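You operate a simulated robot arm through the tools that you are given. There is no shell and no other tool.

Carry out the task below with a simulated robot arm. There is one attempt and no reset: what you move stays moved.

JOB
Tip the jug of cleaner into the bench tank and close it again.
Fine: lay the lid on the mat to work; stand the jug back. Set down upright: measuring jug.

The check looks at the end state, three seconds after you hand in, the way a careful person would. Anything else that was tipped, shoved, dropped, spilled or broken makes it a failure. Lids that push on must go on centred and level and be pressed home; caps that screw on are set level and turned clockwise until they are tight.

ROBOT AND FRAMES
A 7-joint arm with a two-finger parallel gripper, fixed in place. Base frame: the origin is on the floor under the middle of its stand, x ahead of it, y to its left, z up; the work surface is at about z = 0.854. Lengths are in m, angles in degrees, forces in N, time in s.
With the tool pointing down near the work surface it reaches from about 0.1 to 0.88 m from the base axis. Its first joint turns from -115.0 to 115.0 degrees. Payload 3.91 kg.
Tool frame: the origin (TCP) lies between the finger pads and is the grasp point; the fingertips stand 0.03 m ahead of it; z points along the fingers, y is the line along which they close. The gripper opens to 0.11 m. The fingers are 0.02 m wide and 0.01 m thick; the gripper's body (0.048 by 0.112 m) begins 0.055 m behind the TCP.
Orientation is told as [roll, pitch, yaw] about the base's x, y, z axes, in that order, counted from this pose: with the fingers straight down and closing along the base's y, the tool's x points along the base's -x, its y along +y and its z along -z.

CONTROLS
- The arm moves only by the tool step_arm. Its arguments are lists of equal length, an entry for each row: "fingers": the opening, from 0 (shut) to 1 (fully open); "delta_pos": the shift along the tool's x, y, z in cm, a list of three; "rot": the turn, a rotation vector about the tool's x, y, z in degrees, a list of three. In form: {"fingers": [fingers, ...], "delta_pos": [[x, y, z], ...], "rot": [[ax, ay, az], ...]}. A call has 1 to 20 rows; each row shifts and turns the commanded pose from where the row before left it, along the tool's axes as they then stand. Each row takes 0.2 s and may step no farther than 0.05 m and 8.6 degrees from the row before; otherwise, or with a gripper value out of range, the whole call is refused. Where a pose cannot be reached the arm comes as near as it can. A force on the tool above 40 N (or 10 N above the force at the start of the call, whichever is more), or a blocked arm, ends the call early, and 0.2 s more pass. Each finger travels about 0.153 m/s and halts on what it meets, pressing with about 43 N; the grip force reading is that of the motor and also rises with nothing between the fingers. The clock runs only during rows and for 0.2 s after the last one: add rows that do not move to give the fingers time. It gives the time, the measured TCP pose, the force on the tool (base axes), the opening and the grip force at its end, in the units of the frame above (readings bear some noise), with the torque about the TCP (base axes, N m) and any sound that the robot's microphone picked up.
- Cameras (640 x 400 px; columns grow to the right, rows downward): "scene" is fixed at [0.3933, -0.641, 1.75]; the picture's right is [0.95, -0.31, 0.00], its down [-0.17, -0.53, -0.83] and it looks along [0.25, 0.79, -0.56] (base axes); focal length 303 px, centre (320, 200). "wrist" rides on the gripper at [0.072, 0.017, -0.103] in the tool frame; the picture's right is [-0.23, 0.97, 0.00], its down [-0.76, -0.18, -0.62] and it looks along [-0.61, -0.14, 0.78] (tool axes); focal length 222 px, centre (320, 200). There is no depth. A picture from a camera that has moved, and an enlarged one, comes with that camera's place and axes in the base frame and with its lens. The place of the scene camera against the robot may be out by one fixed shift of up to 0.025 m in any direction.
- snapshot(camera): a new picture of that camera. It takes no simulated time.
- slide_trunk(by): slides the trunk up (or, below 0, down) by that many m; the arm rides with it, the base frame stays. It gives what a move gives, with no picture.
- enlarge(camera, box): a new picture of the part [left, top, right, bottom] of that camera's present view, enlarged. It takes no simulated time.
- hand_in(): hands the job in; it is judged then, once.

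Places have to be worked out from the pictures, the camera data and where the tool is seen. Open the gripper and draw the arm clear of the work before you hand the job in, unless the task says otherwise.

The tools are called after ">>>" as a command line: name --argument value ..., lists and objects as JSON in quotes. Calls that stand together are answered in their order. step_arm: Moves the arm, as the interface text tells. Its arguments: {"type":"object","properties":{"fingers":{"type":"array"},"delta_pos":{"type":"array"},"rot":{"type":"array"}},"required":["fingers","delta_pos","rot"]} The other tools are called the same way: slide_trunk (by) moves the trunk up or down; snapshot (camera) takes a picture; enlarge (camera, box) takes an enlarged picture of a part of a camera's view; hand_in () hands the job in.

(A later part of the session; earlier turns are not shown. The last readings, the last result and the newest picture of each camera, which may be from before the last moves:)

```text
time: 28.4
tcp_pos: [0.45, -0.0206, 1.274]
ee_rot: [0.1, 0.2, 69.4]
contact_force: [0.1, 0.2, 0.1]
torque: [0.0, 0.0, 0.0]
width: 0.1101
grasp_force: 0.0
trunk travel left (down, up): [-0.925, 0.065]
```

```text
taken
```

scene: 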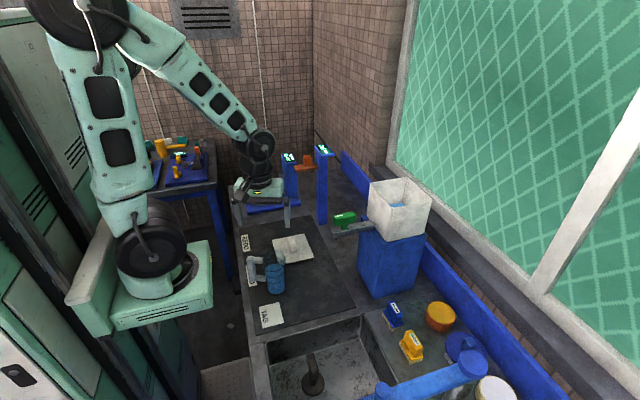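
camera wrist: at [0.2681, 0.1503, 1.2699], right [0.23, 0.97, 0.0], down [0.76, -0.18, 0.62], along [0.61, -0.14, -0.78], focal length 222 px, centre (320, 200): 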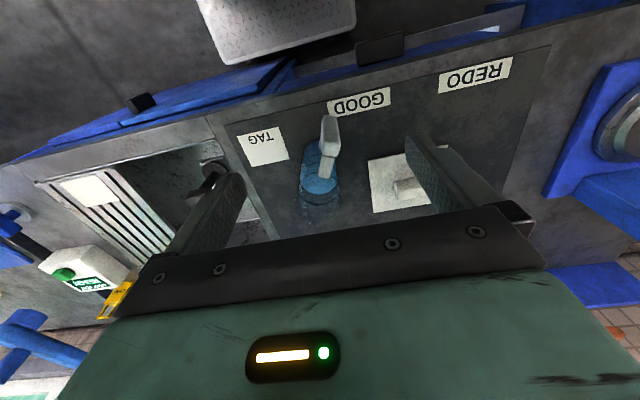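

The arm folds near its inner limit at this trunk height. I'll raise the tool within the arm's range and then lower the trunk so the shoulder sits lower, which makes the low, close-in grasp comfortable.

>>> step_arm --fingers '[1, 1, 1, 1, 1, 1, 1, 1, 1, 1]' --delta_pos '[[0, 0, -4.5], [0, 0, -4.5], [0, 0, -4.5], [0, 0, -4.5], [0, 0, -4.5], [0, 0, -4.5], [0, 0, -4.5], [0, 0, -4.5], [0, 0, -4.5], [0, 0, -4.5]]' --rot '[[0, 0, 0], [0, 0, 0], [0, 0, 0], [0, 0, 0], [0, 0, 0], [0, 0, 0], [0, 0, 0], [0, 0, 0], [0, 0, 0], [0, 0, 0]]'

>>> slide_trunk --by -0.2

>>> snapshot --camera "scene"

```text
time: 30.6
tcp_pos: [0.4605, -0.0153, 1.7075]
ee_rot: [-0.1, 0.0, 69.2]
contact_force: [0.5, -0.5, -0.1]
torque: [0.01, -0.02, -0.01]
width: 0.1099
grasp_force: 0.1
out of reach, approached as far as the arm can: row 5, 10
trunk travel left (down, up): [-0.925, 0.065]
```

```text
time: 32.8
tcp_pos: [0.4614, -0.0145, 1.5054]
ee_rot: [-0.1, -0.1, 69.3]
contact_force: [0.0, -0.8, 0.0]
torque: [0.01, 0.02, 0.01]
width: 0.11
grasp_force: 0.0
trunk travel left (down, up): [-0.725, 0.265]
```

```text
taken
```

scene: 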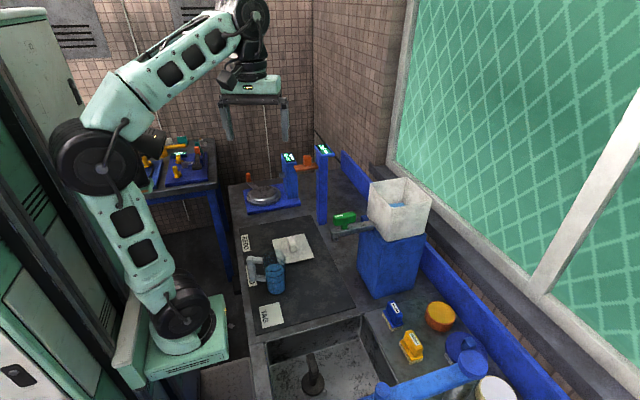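

The lower trunk works well. I lower it further by 0.25 m (TCP to about 1.25, still clear of everything) and check.

>>> slide_trunk --by -0.25

>>> snapshot --camera "scene"

```text
time: 35.4
tcp_pos: [0.4611, -0.0143, 1.2578]
ee_rot: [-0.1, -0.1, 69.3]
contact_force: [-0.3, 0.4, 0.4]
torque: [0.0, 0.02, 0.01]
width: 0.1101
grasp_force: 0.0
trunk travel left (down, up): [-0.475, 0.515]
```

```text
taken
```

scene: 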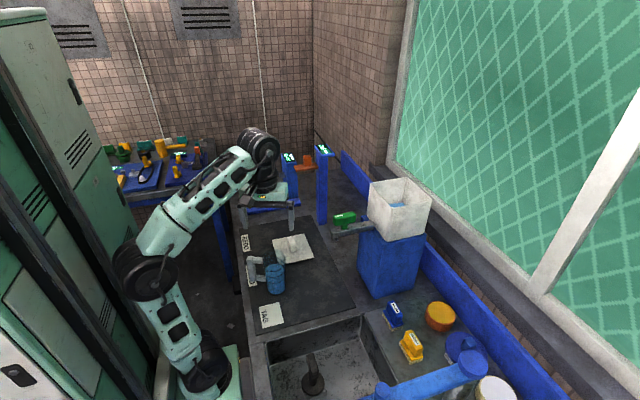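

Now I tilt the tool towards +y (about its y axis) in place, to about 20° below horizontal, in free air.

>>> step_arm --fingers '[1, 1, 1, 1, 1, 1, 1, 1, 1]' --delta_pos '[[0, 0, 0], [0, 0, 0], [0, 0, 0], [0, 0, 0], [0, 0, 0], [0, 0, 0], [0, 0, 0], [0, 0, 0], [0, 0, 0]]' --rot '[[0, -7.8, 0], [0, -7.8, 0], [0, -7.8, 0], [0, -7.8, 0], [0, -7.8, 0], [0, -7.8, 0], [0, -7.8, 0], [0, -7.8, 0], [0, -7.6, 0]]'

>>> snapshot --camera "scene"

>>> snapshot --camera "wrist"

```text
time: 37.4
tcp_pos: [0.5416, -0.0047, 1.2125]
ee_rot: [-0.6, -70.1, 69.8]
contact_force: [-0.4, 0.0, 0.4]
torque: [0.0, -0.03, 0.03]
width: 0.1099
grasp_force: 0.1
out of reach, approached as far as the arm can: row 4, 5, 6, 7, 9
trunk travel left (down, up): [-0.475, 0.515]
```

```text
taken
```

scene: 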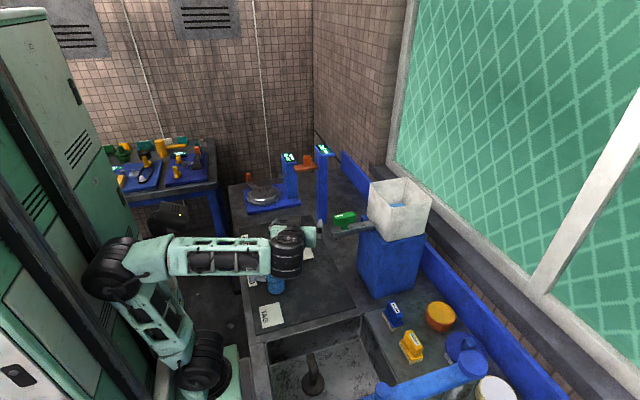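

```text
taken
camera wrist: at [0.4821, -0.1116, 1.1804], right [-0.88, 0.42, 0.21], down [0.05, -0.37, 0.93], along [0.46, 0.83, 0.31], focal length 222 px, centre (320, 200)
```

wrist: 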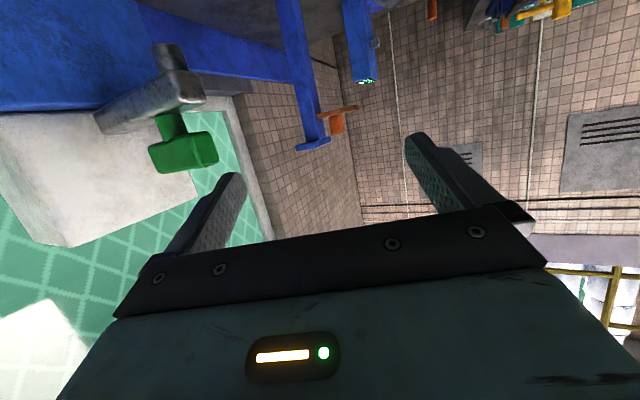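

The arm reports that this sideways orientation close to its base is out of reach, so I'll rather grip the handle from above (tool down) and pour by tilting the tool sideways at the tank. I turn the tool back down, then test the pouring orientation empty-handed in free air.

>>> step_arm --fingers '[1, 1, 1, 1, 1, 1, 1, 1, 1]' --delta_pos '[[0, 0, 0], [0, 0, 0], [0, 0, 0], [0, 0, 0], [0, 0, 0], [0, 0, 0], [0, 0, 0], [0, 0, 0], [0, 0, 0]]' --rot '[[0, 7.8, 0], [0, 7.8, 0], [0, 7.8, 0], [0, 7.8, 0], [0, 7.8, 0], [0, 7.8, 0], [0, 7.8, 0], [0, 7.8, 0], [0, 7.6, 0]]'

>>> slide_trunk --by 0.35

>>> snapshot --camera "scene"

```text
time: 39.4
tcp_pos: [0.5422, -0.0036, 1.2136]
ee_rot: [-0.2, 0.0, 69.2]
contact_force: [-0.7, 0.3, 0.0]
torque: [0.0, -0.04, -0.02]
width: 0.1099
grasp_force: 0.0
trunk travel left (down, up): [-0.475, 0.515]
```

```text
time: 42.8
tcp_pos: [0.5417, -0.0047, 1.5632]
ee_rot: [0.0, -0.2, 69.3]
contact_force: [-0.6, 0.6, 0.1]
torque: [-0.02, -0.01, -0.02]
width: 0.1102
grasp_force: 0.0
trunk travel left (down, up): [-0.825, 0.165]
```

```text
taken
```

scene: 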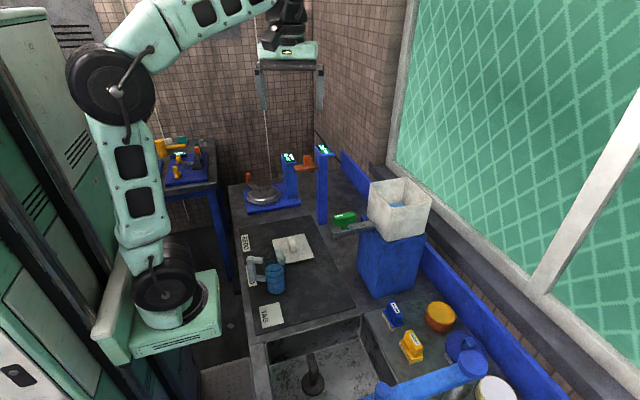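

The commanded pose follows what is reached. Now I rotate the tool yaw from +69° to about −110° (free air) to test the pour orientation.

>>> step_arm --fingers '[1, 1, 1, 1, 1, 1, 1, 1, 1, 1, 1, 1]' --delta_pos '[[0, 0, 0], [0, 0, 0], [0, 0, 0], [0, 0, 0], [0, 0, 0], [0, 0, 0], [0, 0, 0], [0, 0, 0], [0, 0, 0], [0, 0, 0], [0, 0, 0], [0, 0, 0]]' --rot '[[0, 0, 7.7], [0, 0, 7.7], [0, 0, 7.7], [0, 0, 7.7], [0, 0, 7.7], [0, 0, 7.7], [0, 0, 7.7], [0, 0, 7.7], [0, 0, 7.7], [0, 0, 7.7], [0, 0, 7.7], [0, 0, 7.7]]'

>>> step_arm --fingers '[1, 1, 1, 1, 1, 1, 1, 1, 1, 1, 1]' --delta_pos '[[0, 0, 0], [0, 0, 0], [0, 0, 0], [0, 0, 0], [0, 0, 0], [0, 0, 0], [0, 0, 0], [0, 0, 0], [0, 0, 0], [0, 0, 0], [0, 0, 0]]' --rot '[[0, 0, 7.9], [0, 0, 7.9], [0, 0, 7.9], [0, 0, 7.9], [0, 0, 7.9], [0, 0, 7.9], [0, 0, 7.9], [0, 0, 7.9], [0, 0, 7.9], [0, 0, 7.9], [0, 0, 7.9]]'

```text
time: 45.4
tcp_pos: [0.5431, -0.0038, 1.5621]
ee_rot: [0.1, -0.1, -23.2]
contact_force: [-0.5, -0.7, 0.8]
torque: [0.01, 0.01, -0.02]
width: 0.1098
grasp_force: 0.0
trunk travel left (down, up): [-0.825, 0.165]
```

```text
time: 47.8
tcp_pos: [0.5422, -0.0035, 1.5627]
ee_rot: [0.2, 0.2, -110.2]
contact_force: [-0.3, -0.8, 0.2]
torque: [0.02, 0.03, 0.01]
width: 0.11
grasp_force: 0.0
trunk travel left (down, up): [-0.825, 0.165]
```

Yaw −110° is fine. I move over the tank at z≈1.50 and then tilt in steps to test the pour up to 110°.

>>> step_arm --fingers '[1, 1, 1, 1, 1, 1, 1, 1]' --delta_pos '[[1.76, 3.59, 0.5], [1.76, 3.59, 0.5], [1.76, 3.59, 0.5], [1.76, 3.59, 0.5], [1.76, 3.59, 0.5], [1.76, 3.59, 0.5], [1.76, 3.59, 0.5], [1.76, 3.59, 0.5]]' --rot '[[0, 0, 0], [0, 0, 0], [0, 0, 0], [0, 0, 0], [0, 0, 0], [0, 0, 0], [0, 0, 0], [0, 0, 0]]'

>>> step_arm --fingers '[1, 1, 1, 1, 1, 1, 1, 1, 1, 1, 1]' --delta_pos '[[0, 0, 0], [0, 0, 0], [0, 0, 0], [0, 0, 0], [0, 0, 0], [0, 0, 0], [0, 0, 0], [0, 0, 0], [0, 0, 0], [0, 0, 0], [0, 0, 0]]' --rot '[[0, 8, 0], [0, 8, 0], [0, 8, 0], [0, 8, 0], [0, 8, 0], [0, 8, 0], [0, 8, 0], [0, 8, 0], [0, 8, 0], [0, 8, 0], [0, 8, 0]]'

>>> snapshot --camera "scene"

```text
time: 49.6
tcp_pos: [0.7409, 0.0125, 1.518]
ee_rot: [0.2, 0.2, -109.9]
contact_force: [-0.6, -0.6, 1.1]
torque: [-0.03, -0.02, -0.02]
width: 0.1099
grasp_force: 0.1
out of reach, approached as far as the arm can: row 5, 6, 7, 8
trunk travel left (down, up): [-0.825, 0.165]
```

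```text
time: 52.0
tcp_pos: [0.7416, 0.0117, 1.5174]
ee_rot: [6.7, 88.3, -103.5]
contact_force: [0.5, -0.7, 1.3]
torque: [-0.05, 0.01, -0.02]
width: 0.1101
grasp_force: 0.1
trunk travel left (down, up): [-0.825, 0.165]
```

```text
taken
```

scene: 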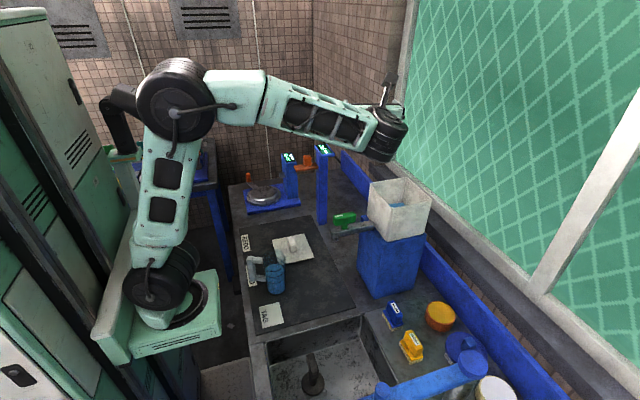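

The sideways tilt works. I now test reaching the pour location (0.875, 0.03, 1.39) in this orientation and the last 20° of tilt.

>>> step_arm --fingers '[1, 1, 1, 1, 1, 1, 1, 1]' --delta_pos '[[-3, 2.97, 1.56], [-3, 2.97, 1.56], [-3, 2.97, 1.56], [-3, 2.97, 1.56], [0, 0, 0], [0, 0, 0], [0, 0, 0], [0, 0, 0]]' --rot '[[0, 0, 0], [0, 0, 0], [0, 0, 0], [0, 0, 0], [0, 8, 0], [0, 8, 0], [0, 8, 0], [0, 0, 0]]'

>>> snapshot --camera "scene"

>>> snapshot --camera "wrist"

```text
time: 53.8
tcp_pos: [0.8746, 0.025, 1.3966]
ee_rot: [179.7, 67.8, 69.8]
contact_force: [-0.4, -1.2, -0.7]
torque: [0.01, -0.01, 0.0]
width: 0.11
grasp_force: 0.1
trunk travel left (down, up): [-0.825, 0.165]
```

```text
taken
```

scene: 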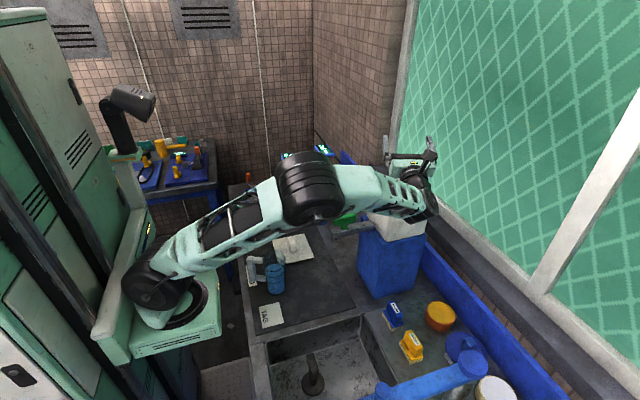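

```text
taken
camera wrist: at [0.8458, -0.0954, 1.4249], right [0.94, -0.25, -0.21], down [-0.26, -0.21, -0.94], along [0.19, 0.94, -0.27], focal length 222 px, centre (320, 200)
```

wrist: 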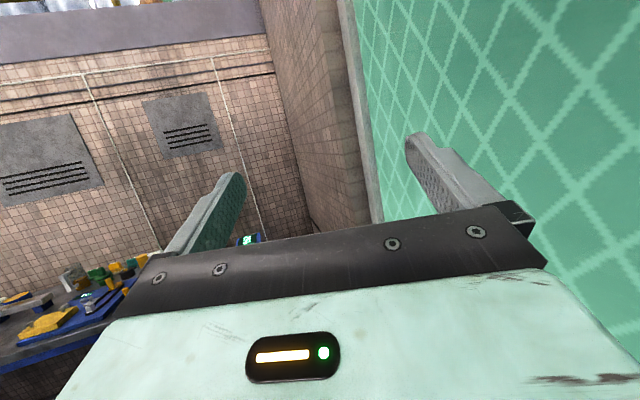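

The pour pose (112° tilt at (0.875, 0.025, 1.397)) is reachable. I reverse the test path back to tool-down.

>>> step_arm --fingers '[1, 1, 1, 1, 1, 1, 1]' --delta_pos '[[0, 0, 0], [0, 0, 0], [0, 0, 0], [3, -2.97, -1.56], [3, -2.97, -1.56], [3, -2.97, -1.56], [3, -2.97, -1.56]]' --rot '[[0, -8, 0], [0, -8, 0], [0, -8, 0], [0, 0, 0], [0, 0, 0], [0, 0, 0], [0, 0, 0]]'

>>> step_arm --fingers '[1, 1, 1, 1, 1, 1, 1, 1, 1, 1, 1]' --delta_pos '[[0, 0, 0], [0, 0, 0], [0, 0, 0], [0, 0, 0], [0, 0, 0], [0, 0, 0], [0, 0, 0], [0, 0, 0], [0, 0, 0], [0, 0, 0], [0, 0, 0]]' --rot '[[0, -8, 0], [0, -8, 0], [0, -8, 0], [0, -8, 0], [0, -8, 0], [0, -8, 0], [0, -8, 0], [0, -8, 0], [0, -8, 0], [0, -8, 0], [0, -8, 0]]'

>>> step_arm --fingers '[1, 1, 1, 1, 1, 1, 1, 1, 1, 1, 1]' --delta_pos '[[0, 0, 0], [0, 0, 0], [0, 0, 0], [0, 0, 0], [0, 0, 0], [0, 0, 0], [0, 0, 0], [0, 0, 0], [0, 0, 0], [0, 0, 0], [0, 0, 0]]' --rot '[[0, 0, -7.9], [0, 0, -7.9], [0, 0, -7.9], [0, 0, -7.9], [0, 0, -7.9], [0, 0, -7.9], [0, 0, -7.9], [0, 0, -7.9], [0, 0, -7.9], [0, 0, -7.9], [0, 0, -7.9]]'

>>> snapshot --camera "scene"

```text
time: 55.4
tcp_pos: [0.7395, 0.0103, 1.5164]
ee_rot: [1.7, 88.1, -108.1]
contact_force: [1.6, -0.3, -0.6]
torque: [0.02, 0.0, 0.06]
width: 0.1099
grasp_force: 0.1
trunk travel left (down, up): [-0.825, 0.165]
```

```text
time: 57.8
tcp_pos: [0.7413, 0.011, 1.5177]
ee_rot: [0.2, 0.1, -110.2]
contact_force: [-0.2, 0.1, -0.3]
torque: [-0.02, 0.0, -0.02]
width: 0.11
grasp_force: 0.0
trunk travel left (down, up): [-0.825, 0.165]
```

```text
time: 60.2
tcp_pos: [0.7416, 0.0126, 1.5169]
ee_rot: [0.0, 0.0, -23.0]
contact_force: [0.6, 0.6, 0.0]
torque: [0.04, -0.01, 0.01]
width: 0.1101
grasp_force: 0.0
trunk travel left (down, up): [-0.825, 0.165]
```

```text
taken
```

scene: 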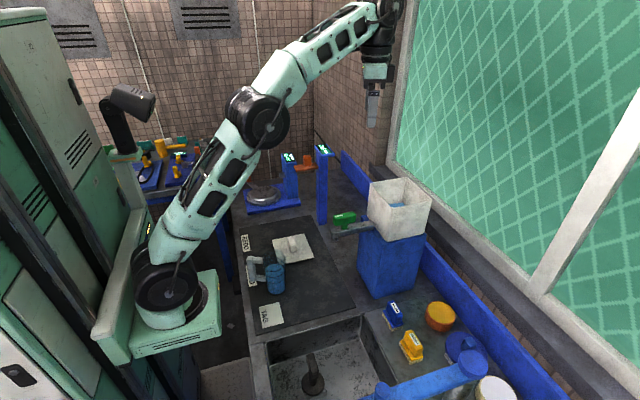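

Tool is down at yaw −23° (aligned with the handle plane). I move back to hover above the jug handle for close measurement.

>>> step_arm --fingers '[1, 1, 1, 1, 1, 1, 1, 1, 1, 1]' --delta_pos '[[3.72, -0.23, 1.67], [3.72, -0.23, 1.67], [3.72, -0.23, 1.67], [3.72, -0.23, 1.67], [3.72, -0.23, 1.67], [3.72, -0.23, 1.67], [3.72, -0.23, 1.67], [3.72, -0.23, 1.67], [3.72, -0.23, 1.67], [3.72, -0.23, 1.67]]' --rot '[[0, 0, 0], [0, 0, 0], [0, 0, 0], [0, 0, 0], [0, 0, 0], [0, 0, 0], [0, 0, 0], [0, 0, 0], [0, 0, 0], [0, 0, 0]]'

>>> snapshot --camera "wrist"

>>> snapshot --camera "scene"

```text
time: 62.4
tcp_pos: [0.3886, 0.1359, 1.3514]
ee_rot: [0.1, -0.1, -23.0]
contact_force: [0.5, 0.3, -0.6]
torque: [-0.02, 0.02, 0.03]
width: 0.1099
grasp_force: 0.1
trunk travel left (down, up): [-0.825, 0.165]
```

```text
taken
camera wrist: at [0.3264, 0.1799, 1.4551], right [0.59, 0.81, 0.0], down [0.63, -0.46, 0.62], along [0.51, -0.37, -0.78], focal length 222 px, centre (320, 200)
```

wrist: 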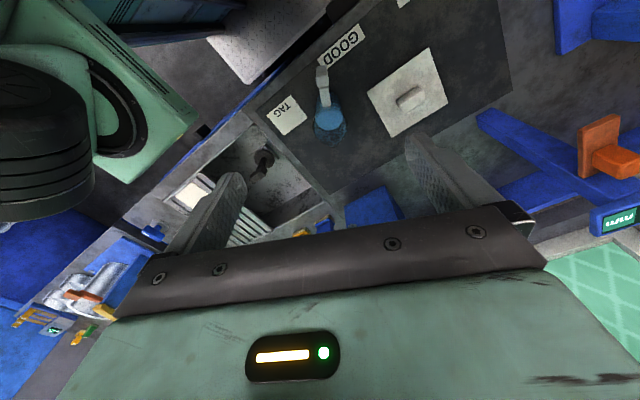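

```text
taken
```

scene: 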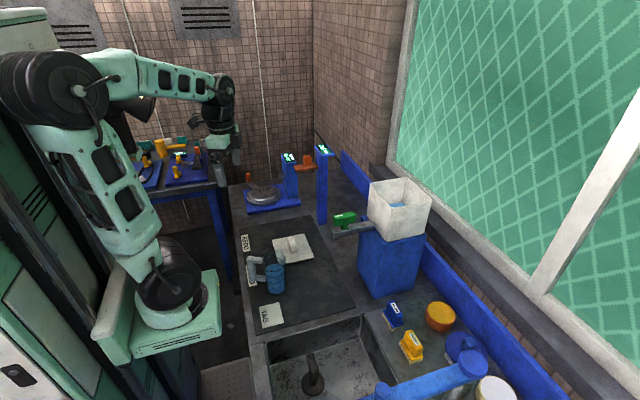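

Good reach here. I lower with the trunk (keeping this arm shape) by 0.2 m, tips then still ≈0.1 m above the handle, and look again.

>>> slide_trunk --by -0.2

>>> snapshot --camera "wrist"

>>> enlarge --camera "wrist" --box '[250, 70, 410, 200]'

>>> enlarge --camera "scene" --box '[220, 190, 320, 310]'

```text
time: 64.5
tcp_pos: [0.3885, 0.135, 1.1502]
ee_rot: [0.1, -0.1, -23.0]
contact_force: [-0.7, 0.1, 1.1]
torque: [0.01, -0.03, -0.01]
width: 0.11
grasp_force: 0.0
trunk travel left (down, up): [-0.625, 0.365]
```

```text
taken
camera wrist: at [0.3264, 0.1799, 1.2554], right [0.59, 0.81, 0.0], down [0.63, -0.46, 0.62], along [0.51, -0.37, -0.78], focal length 222 px, centre (320, 200)
```

wrist: 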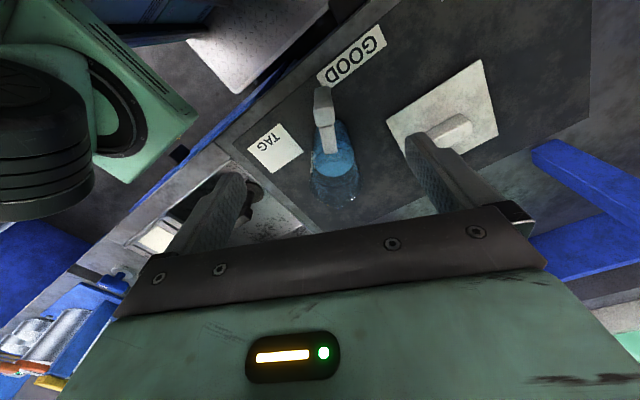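

```text
3.08 times, centred on (330, 135) of wrist
camera zoom: at [0.3264, 0.1799, 1.2554], right [0.59, 0.81, 0.0], down [0.63, -0.46, 0.62], along [0.51, -0.37, -0.78], focal length 684 px, centre (289, 400)
```

zoom: 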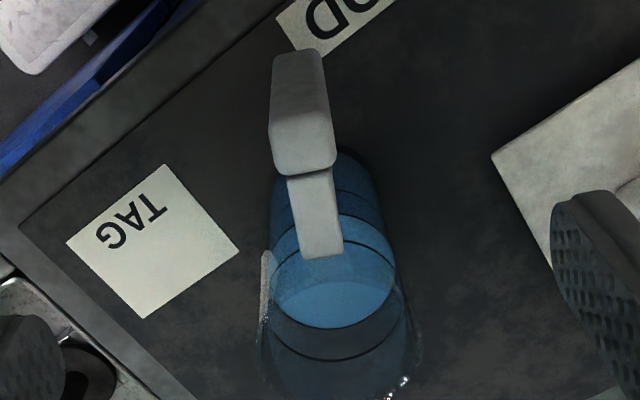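

```text
3.33 times, centred on (270, 250) of scene
camera zoom: at [0.3933, -0.641, 1.75], right [0.95, -0.31, 0.0], down [-0.17, -0.53, -0.83], along [0.25, 0.79, -0.56], focal length 1011 px, centre (487, 33)
```

zoom: 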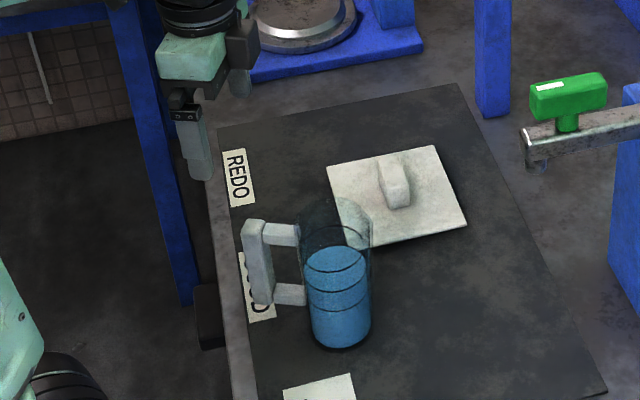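

Close view: bar ≈0.018 square at ≈(0.394, 0.138), top z≈1.015–1.02; jug centre ≈(0.466, 0.103). I correct lateral position and yaw slightly, lower to just above the handle, and re-check.

>>> step_arm --fingers '[1, 1]' --delta_pos '[[-0.45, 0.46, 0], [0, 0, 0]]' --rot '[[0, 0, 2], [0, 0, 0]]'

>>> slide_trunk --by -0.08

>>> enlarge --camera "wrist" --box '[200, 70, 440, 230]'

>>> enlarge --camera "scene" --box '[220, 190, 320, 310]'

```text
time: 65.1
tcp_pos: [0.3945, 0.1375, 1.1508]
ee_rot: [0.0, -0.1, -25.1]
contact_force: [1.0, -0.4, 0.2]
torque: [-0.01, 0.01, 0.0]
width: 0.1102
grasp_force: 0.0
trunk travel left (down, up): [-0.625, 0.365]
```

```text
time: 66.3
tcp_pos: [0.3941, 0.137, 1.0708]
ee_rot: [0.1, -0.1, -25.1]
contact_force: [-0.5, -0.3, -0.6]
torque: [0.0, -0.02, -0.03]
width: 0.1098
grasp_force: 0.0
trunk travel left (down, up): [-0.545, 0.445]
```

```text
2.50 times, centred on (320, 150) of wrist
camera zoom: at [0.3336, 0.1842, 1.175], right [0.62, 0.79, 0.0], down [0.61, -0.48, 0.62], along [0.49, -0.38, -0.78], focal length 555 px, centre (320, 325)
```

zoom: 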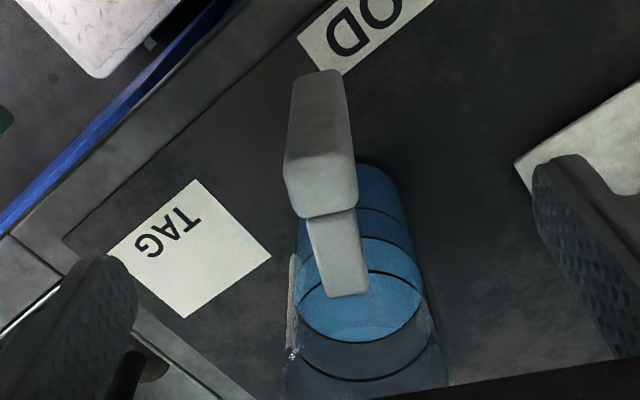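

```text
3.33 times, centred on (270, 250) of scene
camera zoom: at [0.3933, -0.641, 1.75], right [0.95, -0.31, 0.0], down [-0.17, -0.53, -0.83], along [0.25, 0.79, -0.56], focal length 1011 px, centre (487, 33)
```

zoom: 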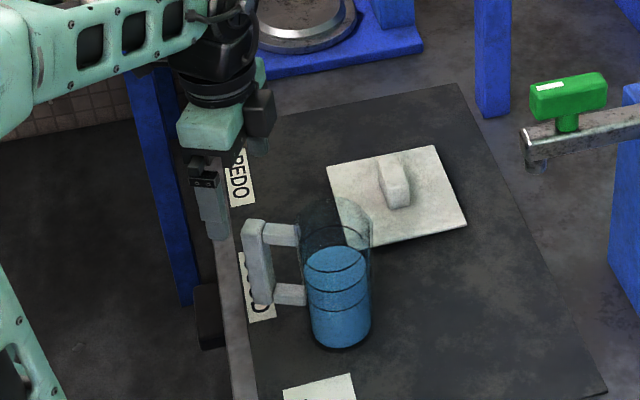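

Aligned within a millimetre or two. I lower so the fingers straddle the bar (TCP ≈0.98), checking for contact force.

>>> slide_trunk --by -0.06

>>> step_arm --fingers '[1, 1, 1]' --delta_pos '[[0, 0, 1], [0, 0, 1], [0, 0, 1]]' --rot '[[0, 0, 0], [0, 0, 0], [0, 0, 0]]'

>>> enlarge --camera "wrist" --box '[200, 70, 440, 230]'

>>> enlarge --camera "scene" --box '[220, 190, 320, 310]'

```text
time: 67.3
tcp_pos: [0.3937, 0.1372, 1.0106]
ee_rot: [0.2, -0.1, -25.1]
contact_force: [0.3, 0.5, -0.7]
torque: [-0.01, 0.0, 0.03]
width: 0.1101
grasp_force: 0.0
trunk travel left (down, up): [-0.485, 0.505]
```

```text
time: 68.1
tcp_pos: [0.3936, 0.1365, 0.9801]
ee_rot: [0.1, -0.1, -25.0]
contact_force: [0.0, -0.3, 0.0]
torque: [0.0, -0.01, 0.0]
width: 0.1102
grasp_force: 0.0
trunk travel left (down, up): [-0.485, 0.505]
```

```text
2.50 times, centred on (320, 150) of wrist
camera zoom: at [0.3334, 0.1839, 1.0853], right [0.62, 0.79, 0.0], down [0.61, -0.48, 0.62], along [0.49, -0.38, -0.78], focal length 555 px, centre (320, 325)
```

zoom: 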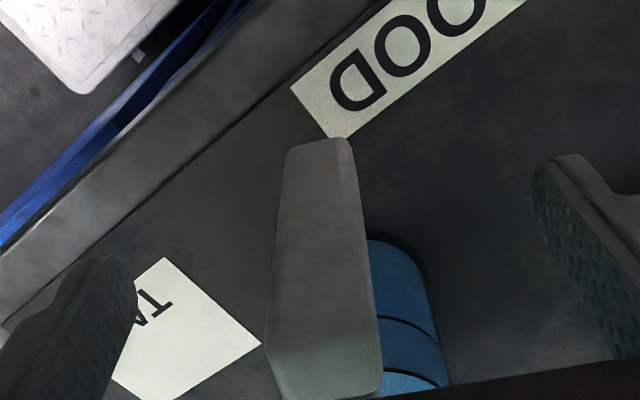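

```text
3.33 times, centred on (270, 250) of scene
camera zoom: at [0.3933, -0.641, 1.75], right [0.95, -0.31, 0.0], down [-0.17, -0.53, -0.83], along [0.25, 0.79, -0.56], focal length 1011 px, centre (487, 33)
```

zoom: 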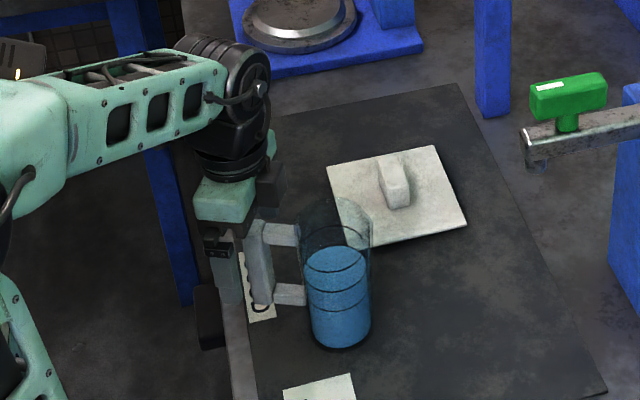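

The wrist view triangulates the bar between the fingers (centre ≈(0.396, 0.137)), palm clear of its top. I lower 4 mm more and close on the bar.

>>> step_arm --fingers '[1, 0.7, 0.4, 0.2, 0.05, 0.05, 0.05]' --delta_pos '[[-0.2, 0, 0.4], [0, 0, 0], [0, 0, 0], [0, 0, 0], [0, 0, 0], [0, 0, 0], [0, 0, 0]]' --rot '[[0, 0, 0], [0, 0, 0], [0, 0, 0], [0, 0, 0], [0, 0, 0], [0, 0, 0], [0, 0, 0]]'

>>> enlarge --camera "scene" --box '[220, 190, 320, 310]'

>>> snapshot --camera "wrist"

```text
time: 69.7
tcp_pos: [0.3947, 0.1363, 0.9768]
ee_rot: [0.0, -0.1, -25.2]
contact_force: [-3.5, -1.2, 0.8]
torque: [-0.44, 0.28, -0.43]
width: 0.0241
grasp_force: 43.2
trunk travel left (down, up): [-0.485, 0.505]
```

```text
3.33 times, centred on (270, 250) of scene
camera zoom: at [0.3933, -0.641, 1.75], right [0.95, -0.31, 0.0], down [-0.17, -0.53, -0.83], along [0.25, 0.79, -0.56], focal length 1011 px, centre (487, 33)
```

zoom: 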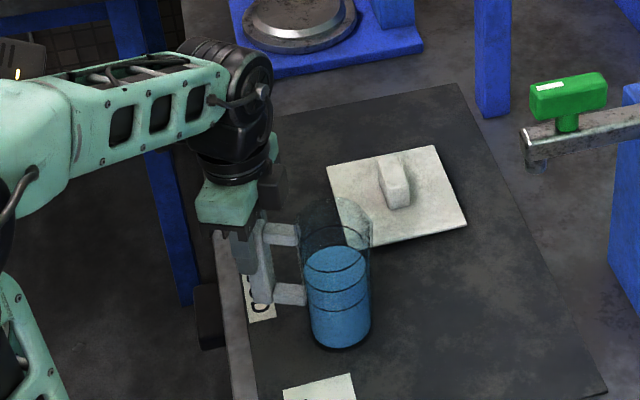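

```text
taken
camera wrist: at [0.335, 0.1833, 1.0816], right [0.62, 0.79, 0.0], down [0.61, -0.48, 0.62], along [0.49, -0.39, -0.78], focal length 222 px, centre (320, 200)
```

wrist: 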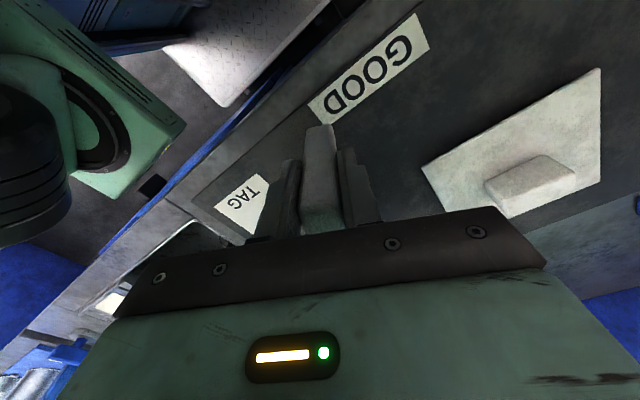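

The bar is gripped (0.024 wide) at TCP (0.395, 0.136, 0.977), yaw −25°. I lift 2 cm gently and check that the jug hangs upright.

>>> step_arm --fingers '[0.05, 0.05, 0.05, 0.05, 0.05, 0.05]' --delta_pos '[[0, 0, -0.3], [0, 0, -0.4], [0, 0, -0.5], [0, 0, -0.5], [0, 0, -0.4], [0, 0, 0]]' --rot '[[0, 0, 0], [0, 0, 0], [0, 0, 0], [0, 0, 0], [0, 0, 0], [0, 0, 0]]'

>>> enlarge --camera "scene" --box '[220, 190, 320, 310]'

>>> enlarge --camera "wrist" --box '[240, 80, 420, 230]'

```text
time: 71.1
tcp_pos: [0.3969, 0.1363, 0.9967]
ee_rot: [0.1, -0.1, -25.1]
contact_force: [-0.2, 0.0, -4.7]
torque: [0.12, 0.35, 0.03]
width: 0.024
grasp_force: 42.5
trunk travel left (down, up): [-0.485, 0.505]
```

```text
3.33 times, centred on (270, 250) of scene
camera zoom: at [0.3933, -0.641, 1.75], right [0.95, -0.31, 0.0], down [-0.17, -0.53, -0.83], along [0.25, 0.79, -0.56], focal length 1011 px, centre (487, 33)
```

zoom: 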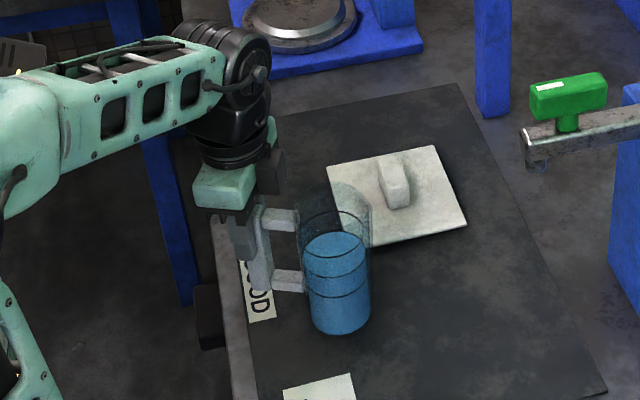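

```text
2.67 times, centred on (330, 155) of wrist
camera zoom: at [0.3358, 0.1833, 1.102], right [0.62, 0.79, 0.0], down [0.61, -0.48, 0.62], along [0.49, -0.38, -0.78], focal length 592 px, centre (293, 320)
```

zoom: 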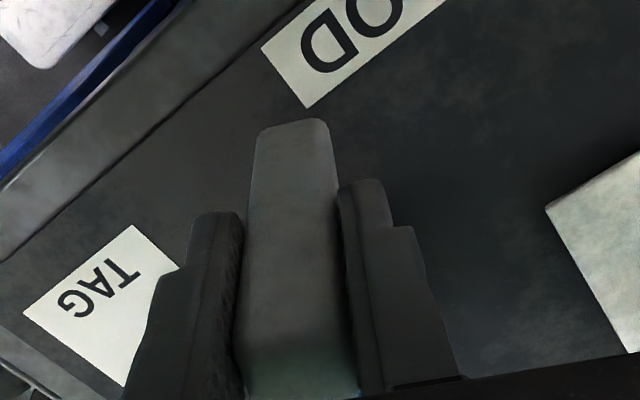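

The jug hangs upright, 4.7 N, no slip. I raise it with the trunk to working height (smoothly), then check.

>>> slide_trunk --by 0.44

>>> snapshot --camera "scene"

>>> enlarge --camera "scene" --box '[180, 40, 330, 190]'

```text
refused: 0.44 is not a number from -0.4 to 0.4
```

```text
taken
```

scene: 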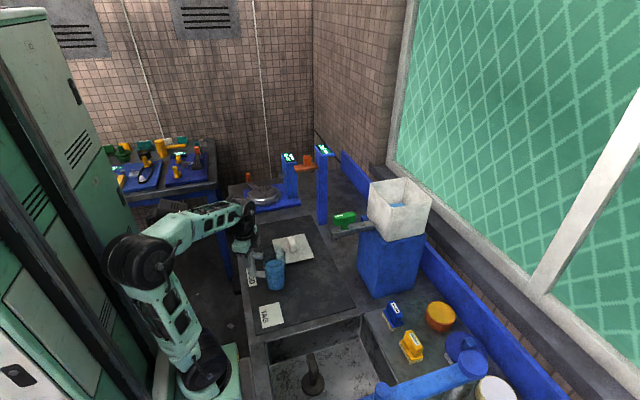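

```text
2.67 times, centred on (255, 115) of scene
camera zoom: at [0.3933, -0.641, 1.75], right [0.95, -0.31, 0.0], down [-0.17, -0.53, -0.83], along [0.25, 0.79, -0.56], focal length 809 px, centre (493, 427)
```

zoom: 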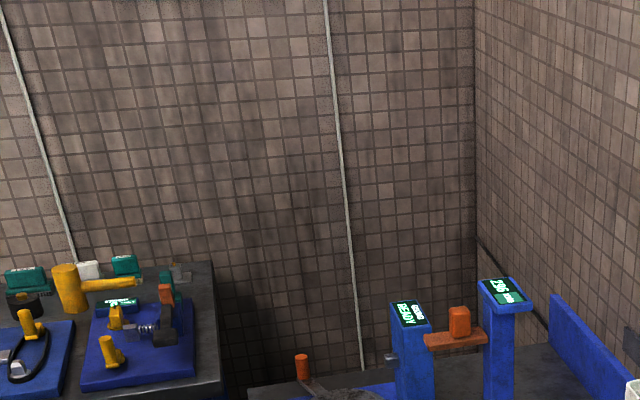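

The trunk takes at most 0.4 m per call; I raise in two parts.

>>> slide_trunk --by 0.3

>>> slide_trunk --by 0.14

>>> enlarge --camera "scene" --box '[180, 60, 330, 210]'

>>> enlarge --camera "wrist" --box '[240, 80, 420, 230]'

```text
time: 74.1
tcp_pos: [0.3963, 0.1372, 1.2976]
ee_rot: [0.1, -0.1, -25.1]
contact_force: [-0.7, 0.3, -6.1]
torque: [0.15, 0.35, 0.0]
width: 0.0238
grasp_force: 43.1
trunk travel left (down, up): [-0.785, 0.205]
```

```text
time: 75.8
tcp_pos: [0.3956, 0.1369, 1.4372]
ee_rot: [0.1, -0.1, -25.1]
contact_force: [-0.5, 0.9, -4.0]
torque: [0.18, 0.33, 0.0]
width: 0.0238
grasp_force: 42.9
trunk travel left (down, up): [-0.925, 0.065]
```

```text
2.67 times, centred on (255, 135) of scene
camera zoom: at [0.3933, -0.641, 1.75], right [0.95, -0.31, 0.0], down [-0.17, -0.53, -0.83], along [0.25, 0.79, -0.56], focal length 809 px, centre (493, 373)
```

zoom: 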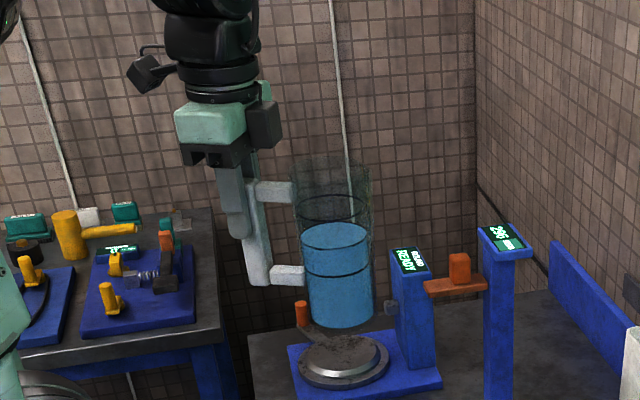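

```text
2.67 times, centred on (330, 155) of wrist
camera zoom: at [0.3358, 0.1833, 1.5418], right [0.62, 0.79, 0.0], down [0.61, -0.48, 0.62], along [0.49, -0.38, -0.78], focal length 592 px, centre (293, 320)
```

zoom: 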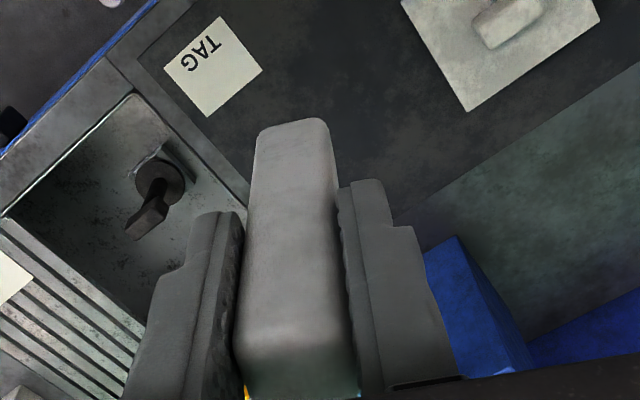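

The jug is upright at z≈1.44 with no slip. I carry it gently towards the tank side at (0.70, 0.02, 1.47).

>>> step_arm --fingers '[0.05, 0.05, 0.05, 0.05, 0.05, 0.05, 0.05, 0.05, 0.05, 0.05, 0.05, 0.05, 0.05, 0.05, 0.05, 0.05]' --delta_pos '[[-1, 0.07, -0.2], [-1.8, 0.13, -0.2], [-2.3, 0.17, -0.24], [-2.3, 0.17, -0.24], [-2.3, 0.17, -0.24], [-2.3, 0.17, -0.24], [-2.3, 0.17, -0.24], [-2.3, 0.17, -0.24], [-2.3, 0.17, -0.24], [-2.3, 0.17, -0.24], [-2.3, 0.17, -0.24], [-2.3, 0.17, -0.24], [-2.3, 0.17, -0.24], [-2.3, 0.17, -0.24], [-1.5, 0.12, -0.2], [-0.8, 0.06, -0.1]]' --rot '[[0, 0, 0], [0, 0, 0], [0, 0, 0], [0, 0, 0], [0, 0, 0], [0, 0, 0], [0, 0, 0], [0, 0, 0], [0, 0, 0], [0, 0, 0], [0, 0, 0], [0, 0, 0], [0, 0, 0], [0, 0, 0], [0, 0, 0], [0, 0, 0]]'

>>> snapshot --camera "scene"

```text
time: 79.2
tcp_pos: [0.7021, 0.0196, 1.4735]
ee_rot: [0.0, -0.1, -25.2]
contact_force: [0.1, -0.4, -5.3]
torque: [0.18, 0.36, -0.02]
width: 0.024
grasp_force: 43.0
trunk travel left (down, up): [-0.925, 0.065]
```

```text
taken
```

scene: 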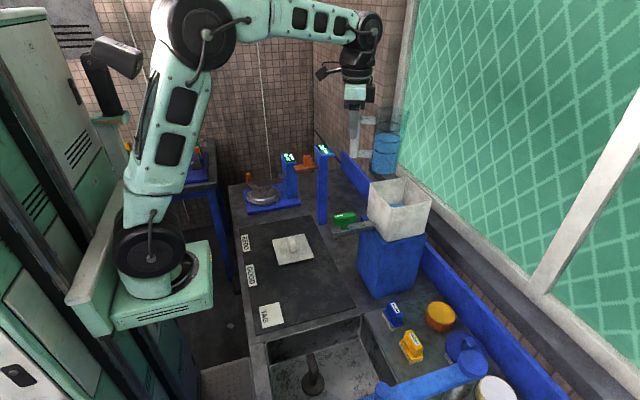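

Steady. Now I turn the yaw by −85° in place (slow 5° rows), swinging the jug to the −y side of the gripper.

>>> step_arm --fingers '[0.05, 0.05, 0.05, 0.05, 0.05, 0.05, 0.05, 0.05, 0.05, 0.05, 0.05, 0.05, 0.05, 0.05, 0.05, 0.05, 0.05, 0.05]' --delta_pos '[[0, 0, 0], [0, 0, 0], [0, 0, 0], [0, 0, 0], [0, 0, 0], [0, 0, 0], [0, 0, 0], [0, 0, 0], [0, 0, 0], [0, 0, 0], [0, 0, 0], [0, 0, 0], [0, 0, 0], [0, 0, 0], [0, 0, 0], [0, 0, 0], [0, 0, 0], [0, 0, 0]]' --rot '[[0, 0, 2.5], [0, 0, 5], [0, 0, 5], [0, 0, 5], [0, 0, 5], [0, 0, 5], [0, 0, 5], [0, 0, 5], [0, 0, 5], [0, 0, 5], [0, 0, 5], [0, 0, 5], [0, 0, 5], [0, 0, 5], [0, 0, 5], [0, 0, 5], [0, 0, 5], [0, 0, 2.5]]'

>>> snapshot --camera "scene"

>>> enlarge --camera "scene" --box '[310, 60, 460, 230]'

```text
time: 83.0
tcp_pos: [0.7019, 0.019, 1.4742]
ee_rot: [0.1, 0.1, -110.3]
contact_force: [0.0, -0.6, -4.9]
torque: [0.33, -0.16, 0.0]
width: 0.0236
grasp_force: 43.3
trunk travel left (down, up): [-0.925, 0.065]
```

```text
taken
```

scene: 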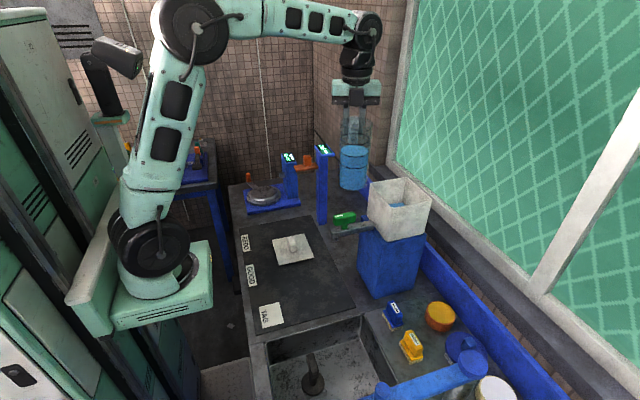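

```text
2.35 times, centred on (385, 145) of scene
camera zoom: at [0.3933, -0.641, 1.75], right [0.95, -0.31, 0.0], down [-0.17, -0.53, -0.83], along [0.25, 0.79, -0.56], focal length 714 px, centre (167, 329)
```

zoom: 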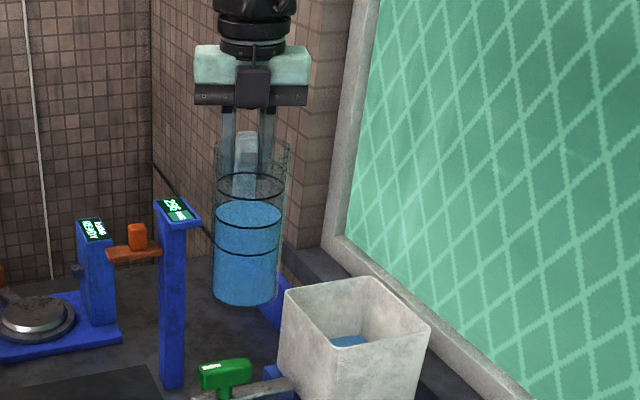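

The jug is upright and about 55% full, so it will only start to pour at ≈60–66° of tilt. I tilt to 40° here, then check.

>>> step_arm --fingers '[0.05, 0.05, 0.05, 0.05, 0.05, 0.05, 0.05, 0.05, 0.05, 0.05, 0.05]' --delta_pos '[[0, 0, 0], [0, 0, 0], [0, 0, 0], [0, 0, 0], [0, 0, 0], [0, 0, 0], [0, 0, 0], [0, 0, 0], [0, 0, 0], [0, 0, 0], [0, 0, 0]]' --rot '[[0, 2, 0], [0, 4, 0], [0, 4, 0], [0, 4, 0], [0, 4, 0], [0, 4, 0], [0, 4, 0], [0, 4, 0], [0, 4, 0], [0, 4, 0], [0, 2, 0]]'

>>> snapshot --camera "scene"

>>> enlarge --camera "scene" --box '[310, 60, 460, 230]'

```text
time: 85.4
tcp_pos: [0.702, 0.0196, 1.4732]
ee_rot: [0.2, 40.1, -110.0]
contact_force: [0.6, 0.7, -4.6]
torque: [0.06, 0.0, -0.01]
width: 0.0237
grasp_force: 43.5
trunk travel left (down, up): [-0.925, 0.065]
```

```text
taken
```

scene: 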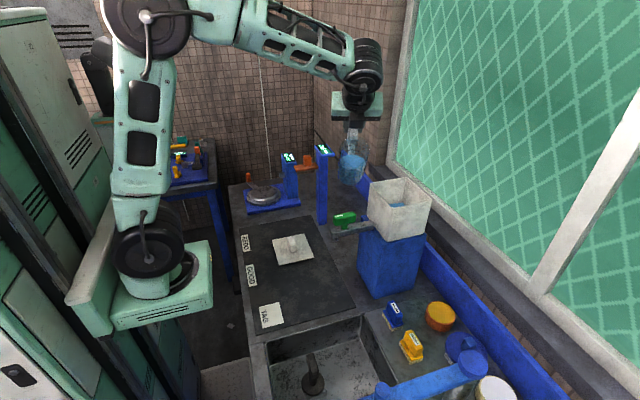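

```text
2.35 times, centred on (385, 145) of scene
camera zoom: at [0.3933, -0.641, 1.75], right [0.95, -0.31, 0.0], down [-0.17, -0.53, -0.83], along [0.25, 0.79, -0.56], focal length 714 px, centre (167, 329)
```

zoom: 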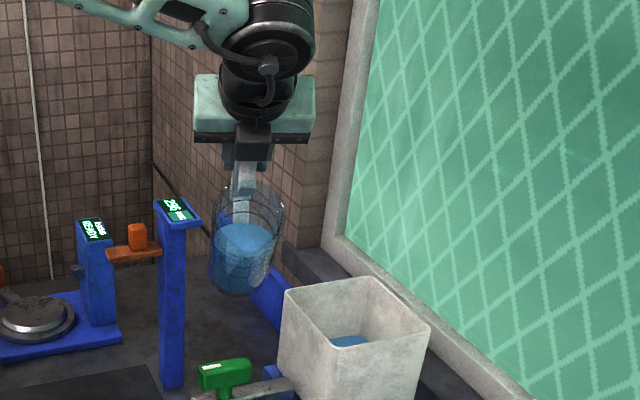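

Tilt behaves as planned. I move slowly over the tank in this 40° tilt, to about (0.895, 0.12, 1.44), keeping the jug's bottom above the rim.

>>> step_arm --fingers '[0.05, 0.05, 0.05, 0.05, 0.05, 0.05, 0.05, 0.05, 0.05, 0.05, 0.05, 0.05, 0.05]' --delta_pos '[[0.42, 0.61, 0.53], [0.85, 1.226, 1.07], [0.85, 1.226, 1.07], [0.85, 1.226, 1.07], [0.85, 1.226, 1.07], [0.85, 1.226, 1.07], [0.85, 1.226, 1.07], [0.85, 1.226, 1.07], [0.85, 1.226, 1.07], [0.85, 1.226, 1.07], [0.85, 1.226, 1.07], [0.85, 1.226, 1.07], [0.42, 0.61, 0.53]]' --rot '[[0, 0, 0], [0, 0, 0], [0, 0, 0], [0, 0, 0], [0, 0, 0], [0, 0, 0], [0, 0, 0], [0, 0, 0], [0, 0, 0], [0, 0, 0], [0, 0, 0], [0, 0, 0], [0, 0, 0]]'

>>> snapshot --camera "scene"

>>> enlarge --camera "scene" --box '[340, 80, 460, 230]'

>>> snapshot --camera "wrist"

```text
time: 88.2
tcp_pos: [0.8975, 0.1188, 1.4416]
ee_rot: [0.1, 40.1, -110.0]
contact_force: [0.5, -0.3, -4.7]
torque: [0.06, -0.04, -0.01]
width: 0.0239
grasp_force: 42.7
trunk travel left (down, up): [-0.925, 0.065]
```

```text
taken
```

scene: 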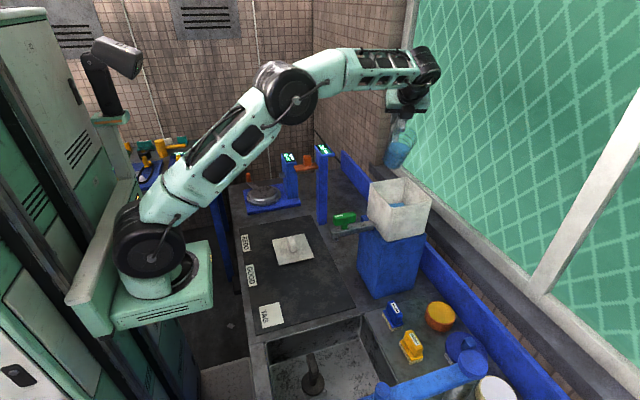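

```text
2.67 times, centred on (400, 155) of scene
camera zoom: at [0.3933, -0.641, 1.75], right [0.95, -0.31, 0.0], down [-0.17, -0.53, -0.83], along [0.25, 0.79, -0.56], focal length 809 px, centre (107, 320)
```

zoom: 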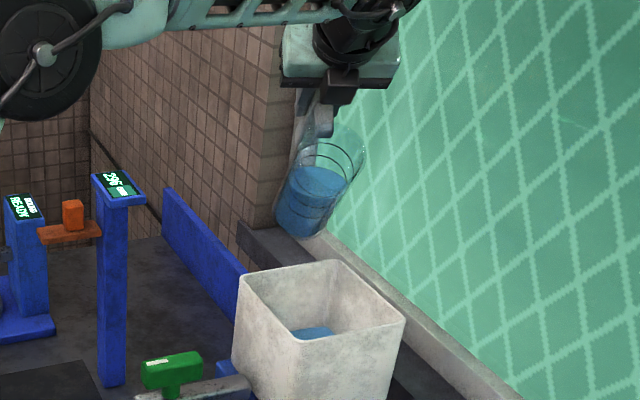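

```text
taken
camera wrist: at [0.9071, 0.104, 1.5685], right [0.85, -0.5, -0.14], down [-0.51, -0.86, -0.01], along [-0.12, 0.09, -0.99], focal length 222 px, centre (320, 200)
```

wrist: 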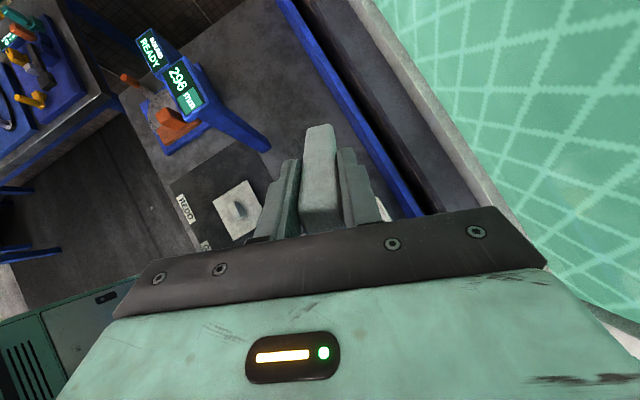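

In position over the tank. I tilt on to 55° (still below the pouring angle) while shifting so the lip sits above the tank's middle, then look.

>>> step_arm --fingers '[0.05, 0.05, 0.05, 0.05, 0.05, 0.05]' --delta_pos '[[0.01, -0.02, 0.83], [-0.03, -0.02, 0.84], [-0.07, -0.02, 0.84], [-0.12, -0.02, 0.83], [-0.16, -0.02, 0.82], [0, 0, 0]]' --rot '[[0, 3, 0], [0, 3, 0], [0, 3, 0], [0, 3, 0], [0, 3, 0], [0, 0, 0]]'

>>> enlarge --camera "scene" --box '[340, 80, 460, 230]'

>>> snapshot --camera "wrist"

```text
time: 89.6
tcp_pos: [0.9053, 0.1464, 1.4098]
ee_rot: [0.3, 55.1, -110.0]
contact_force: [0.2, 0.2, -4.6]
torque: [-0.07, 0.05, -0.02]
width: 0.0238
grasp_force: 42.5
trunk travel left (down, up): [-0.925, 0.065]
```

```text
2.67 times, centred on (400, 155) of scene
camera zoom: at [0.3933, -0.641, 1.75], right [0.95, -0.31, 0.0], down [-0.17, -0.53, -0.83], along [0.25, 0.79, -0.56], focal length 809 px, centre (107, 320)
```

zoom: 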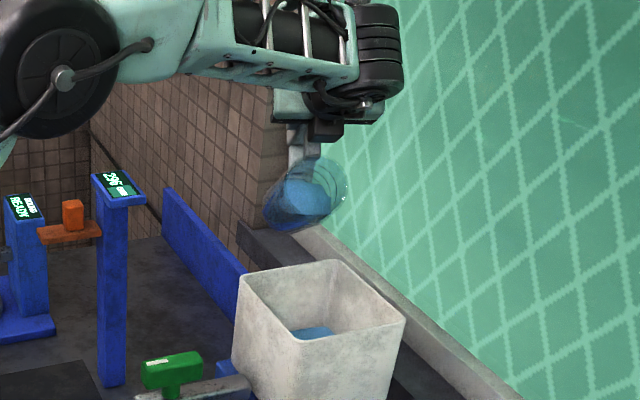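

```text
taken
camera wrist: at [0.9041, 0.1006, 1.5294], right [0.87, -0.46, -0.18], down [-0.49, -0.83, -0.27], along [-0.03, 0.33, -0.95], focal length 222 px, centre (320, 200)
```

wrist: 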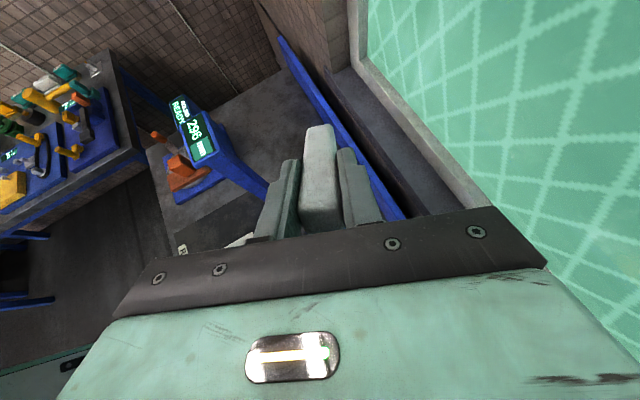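

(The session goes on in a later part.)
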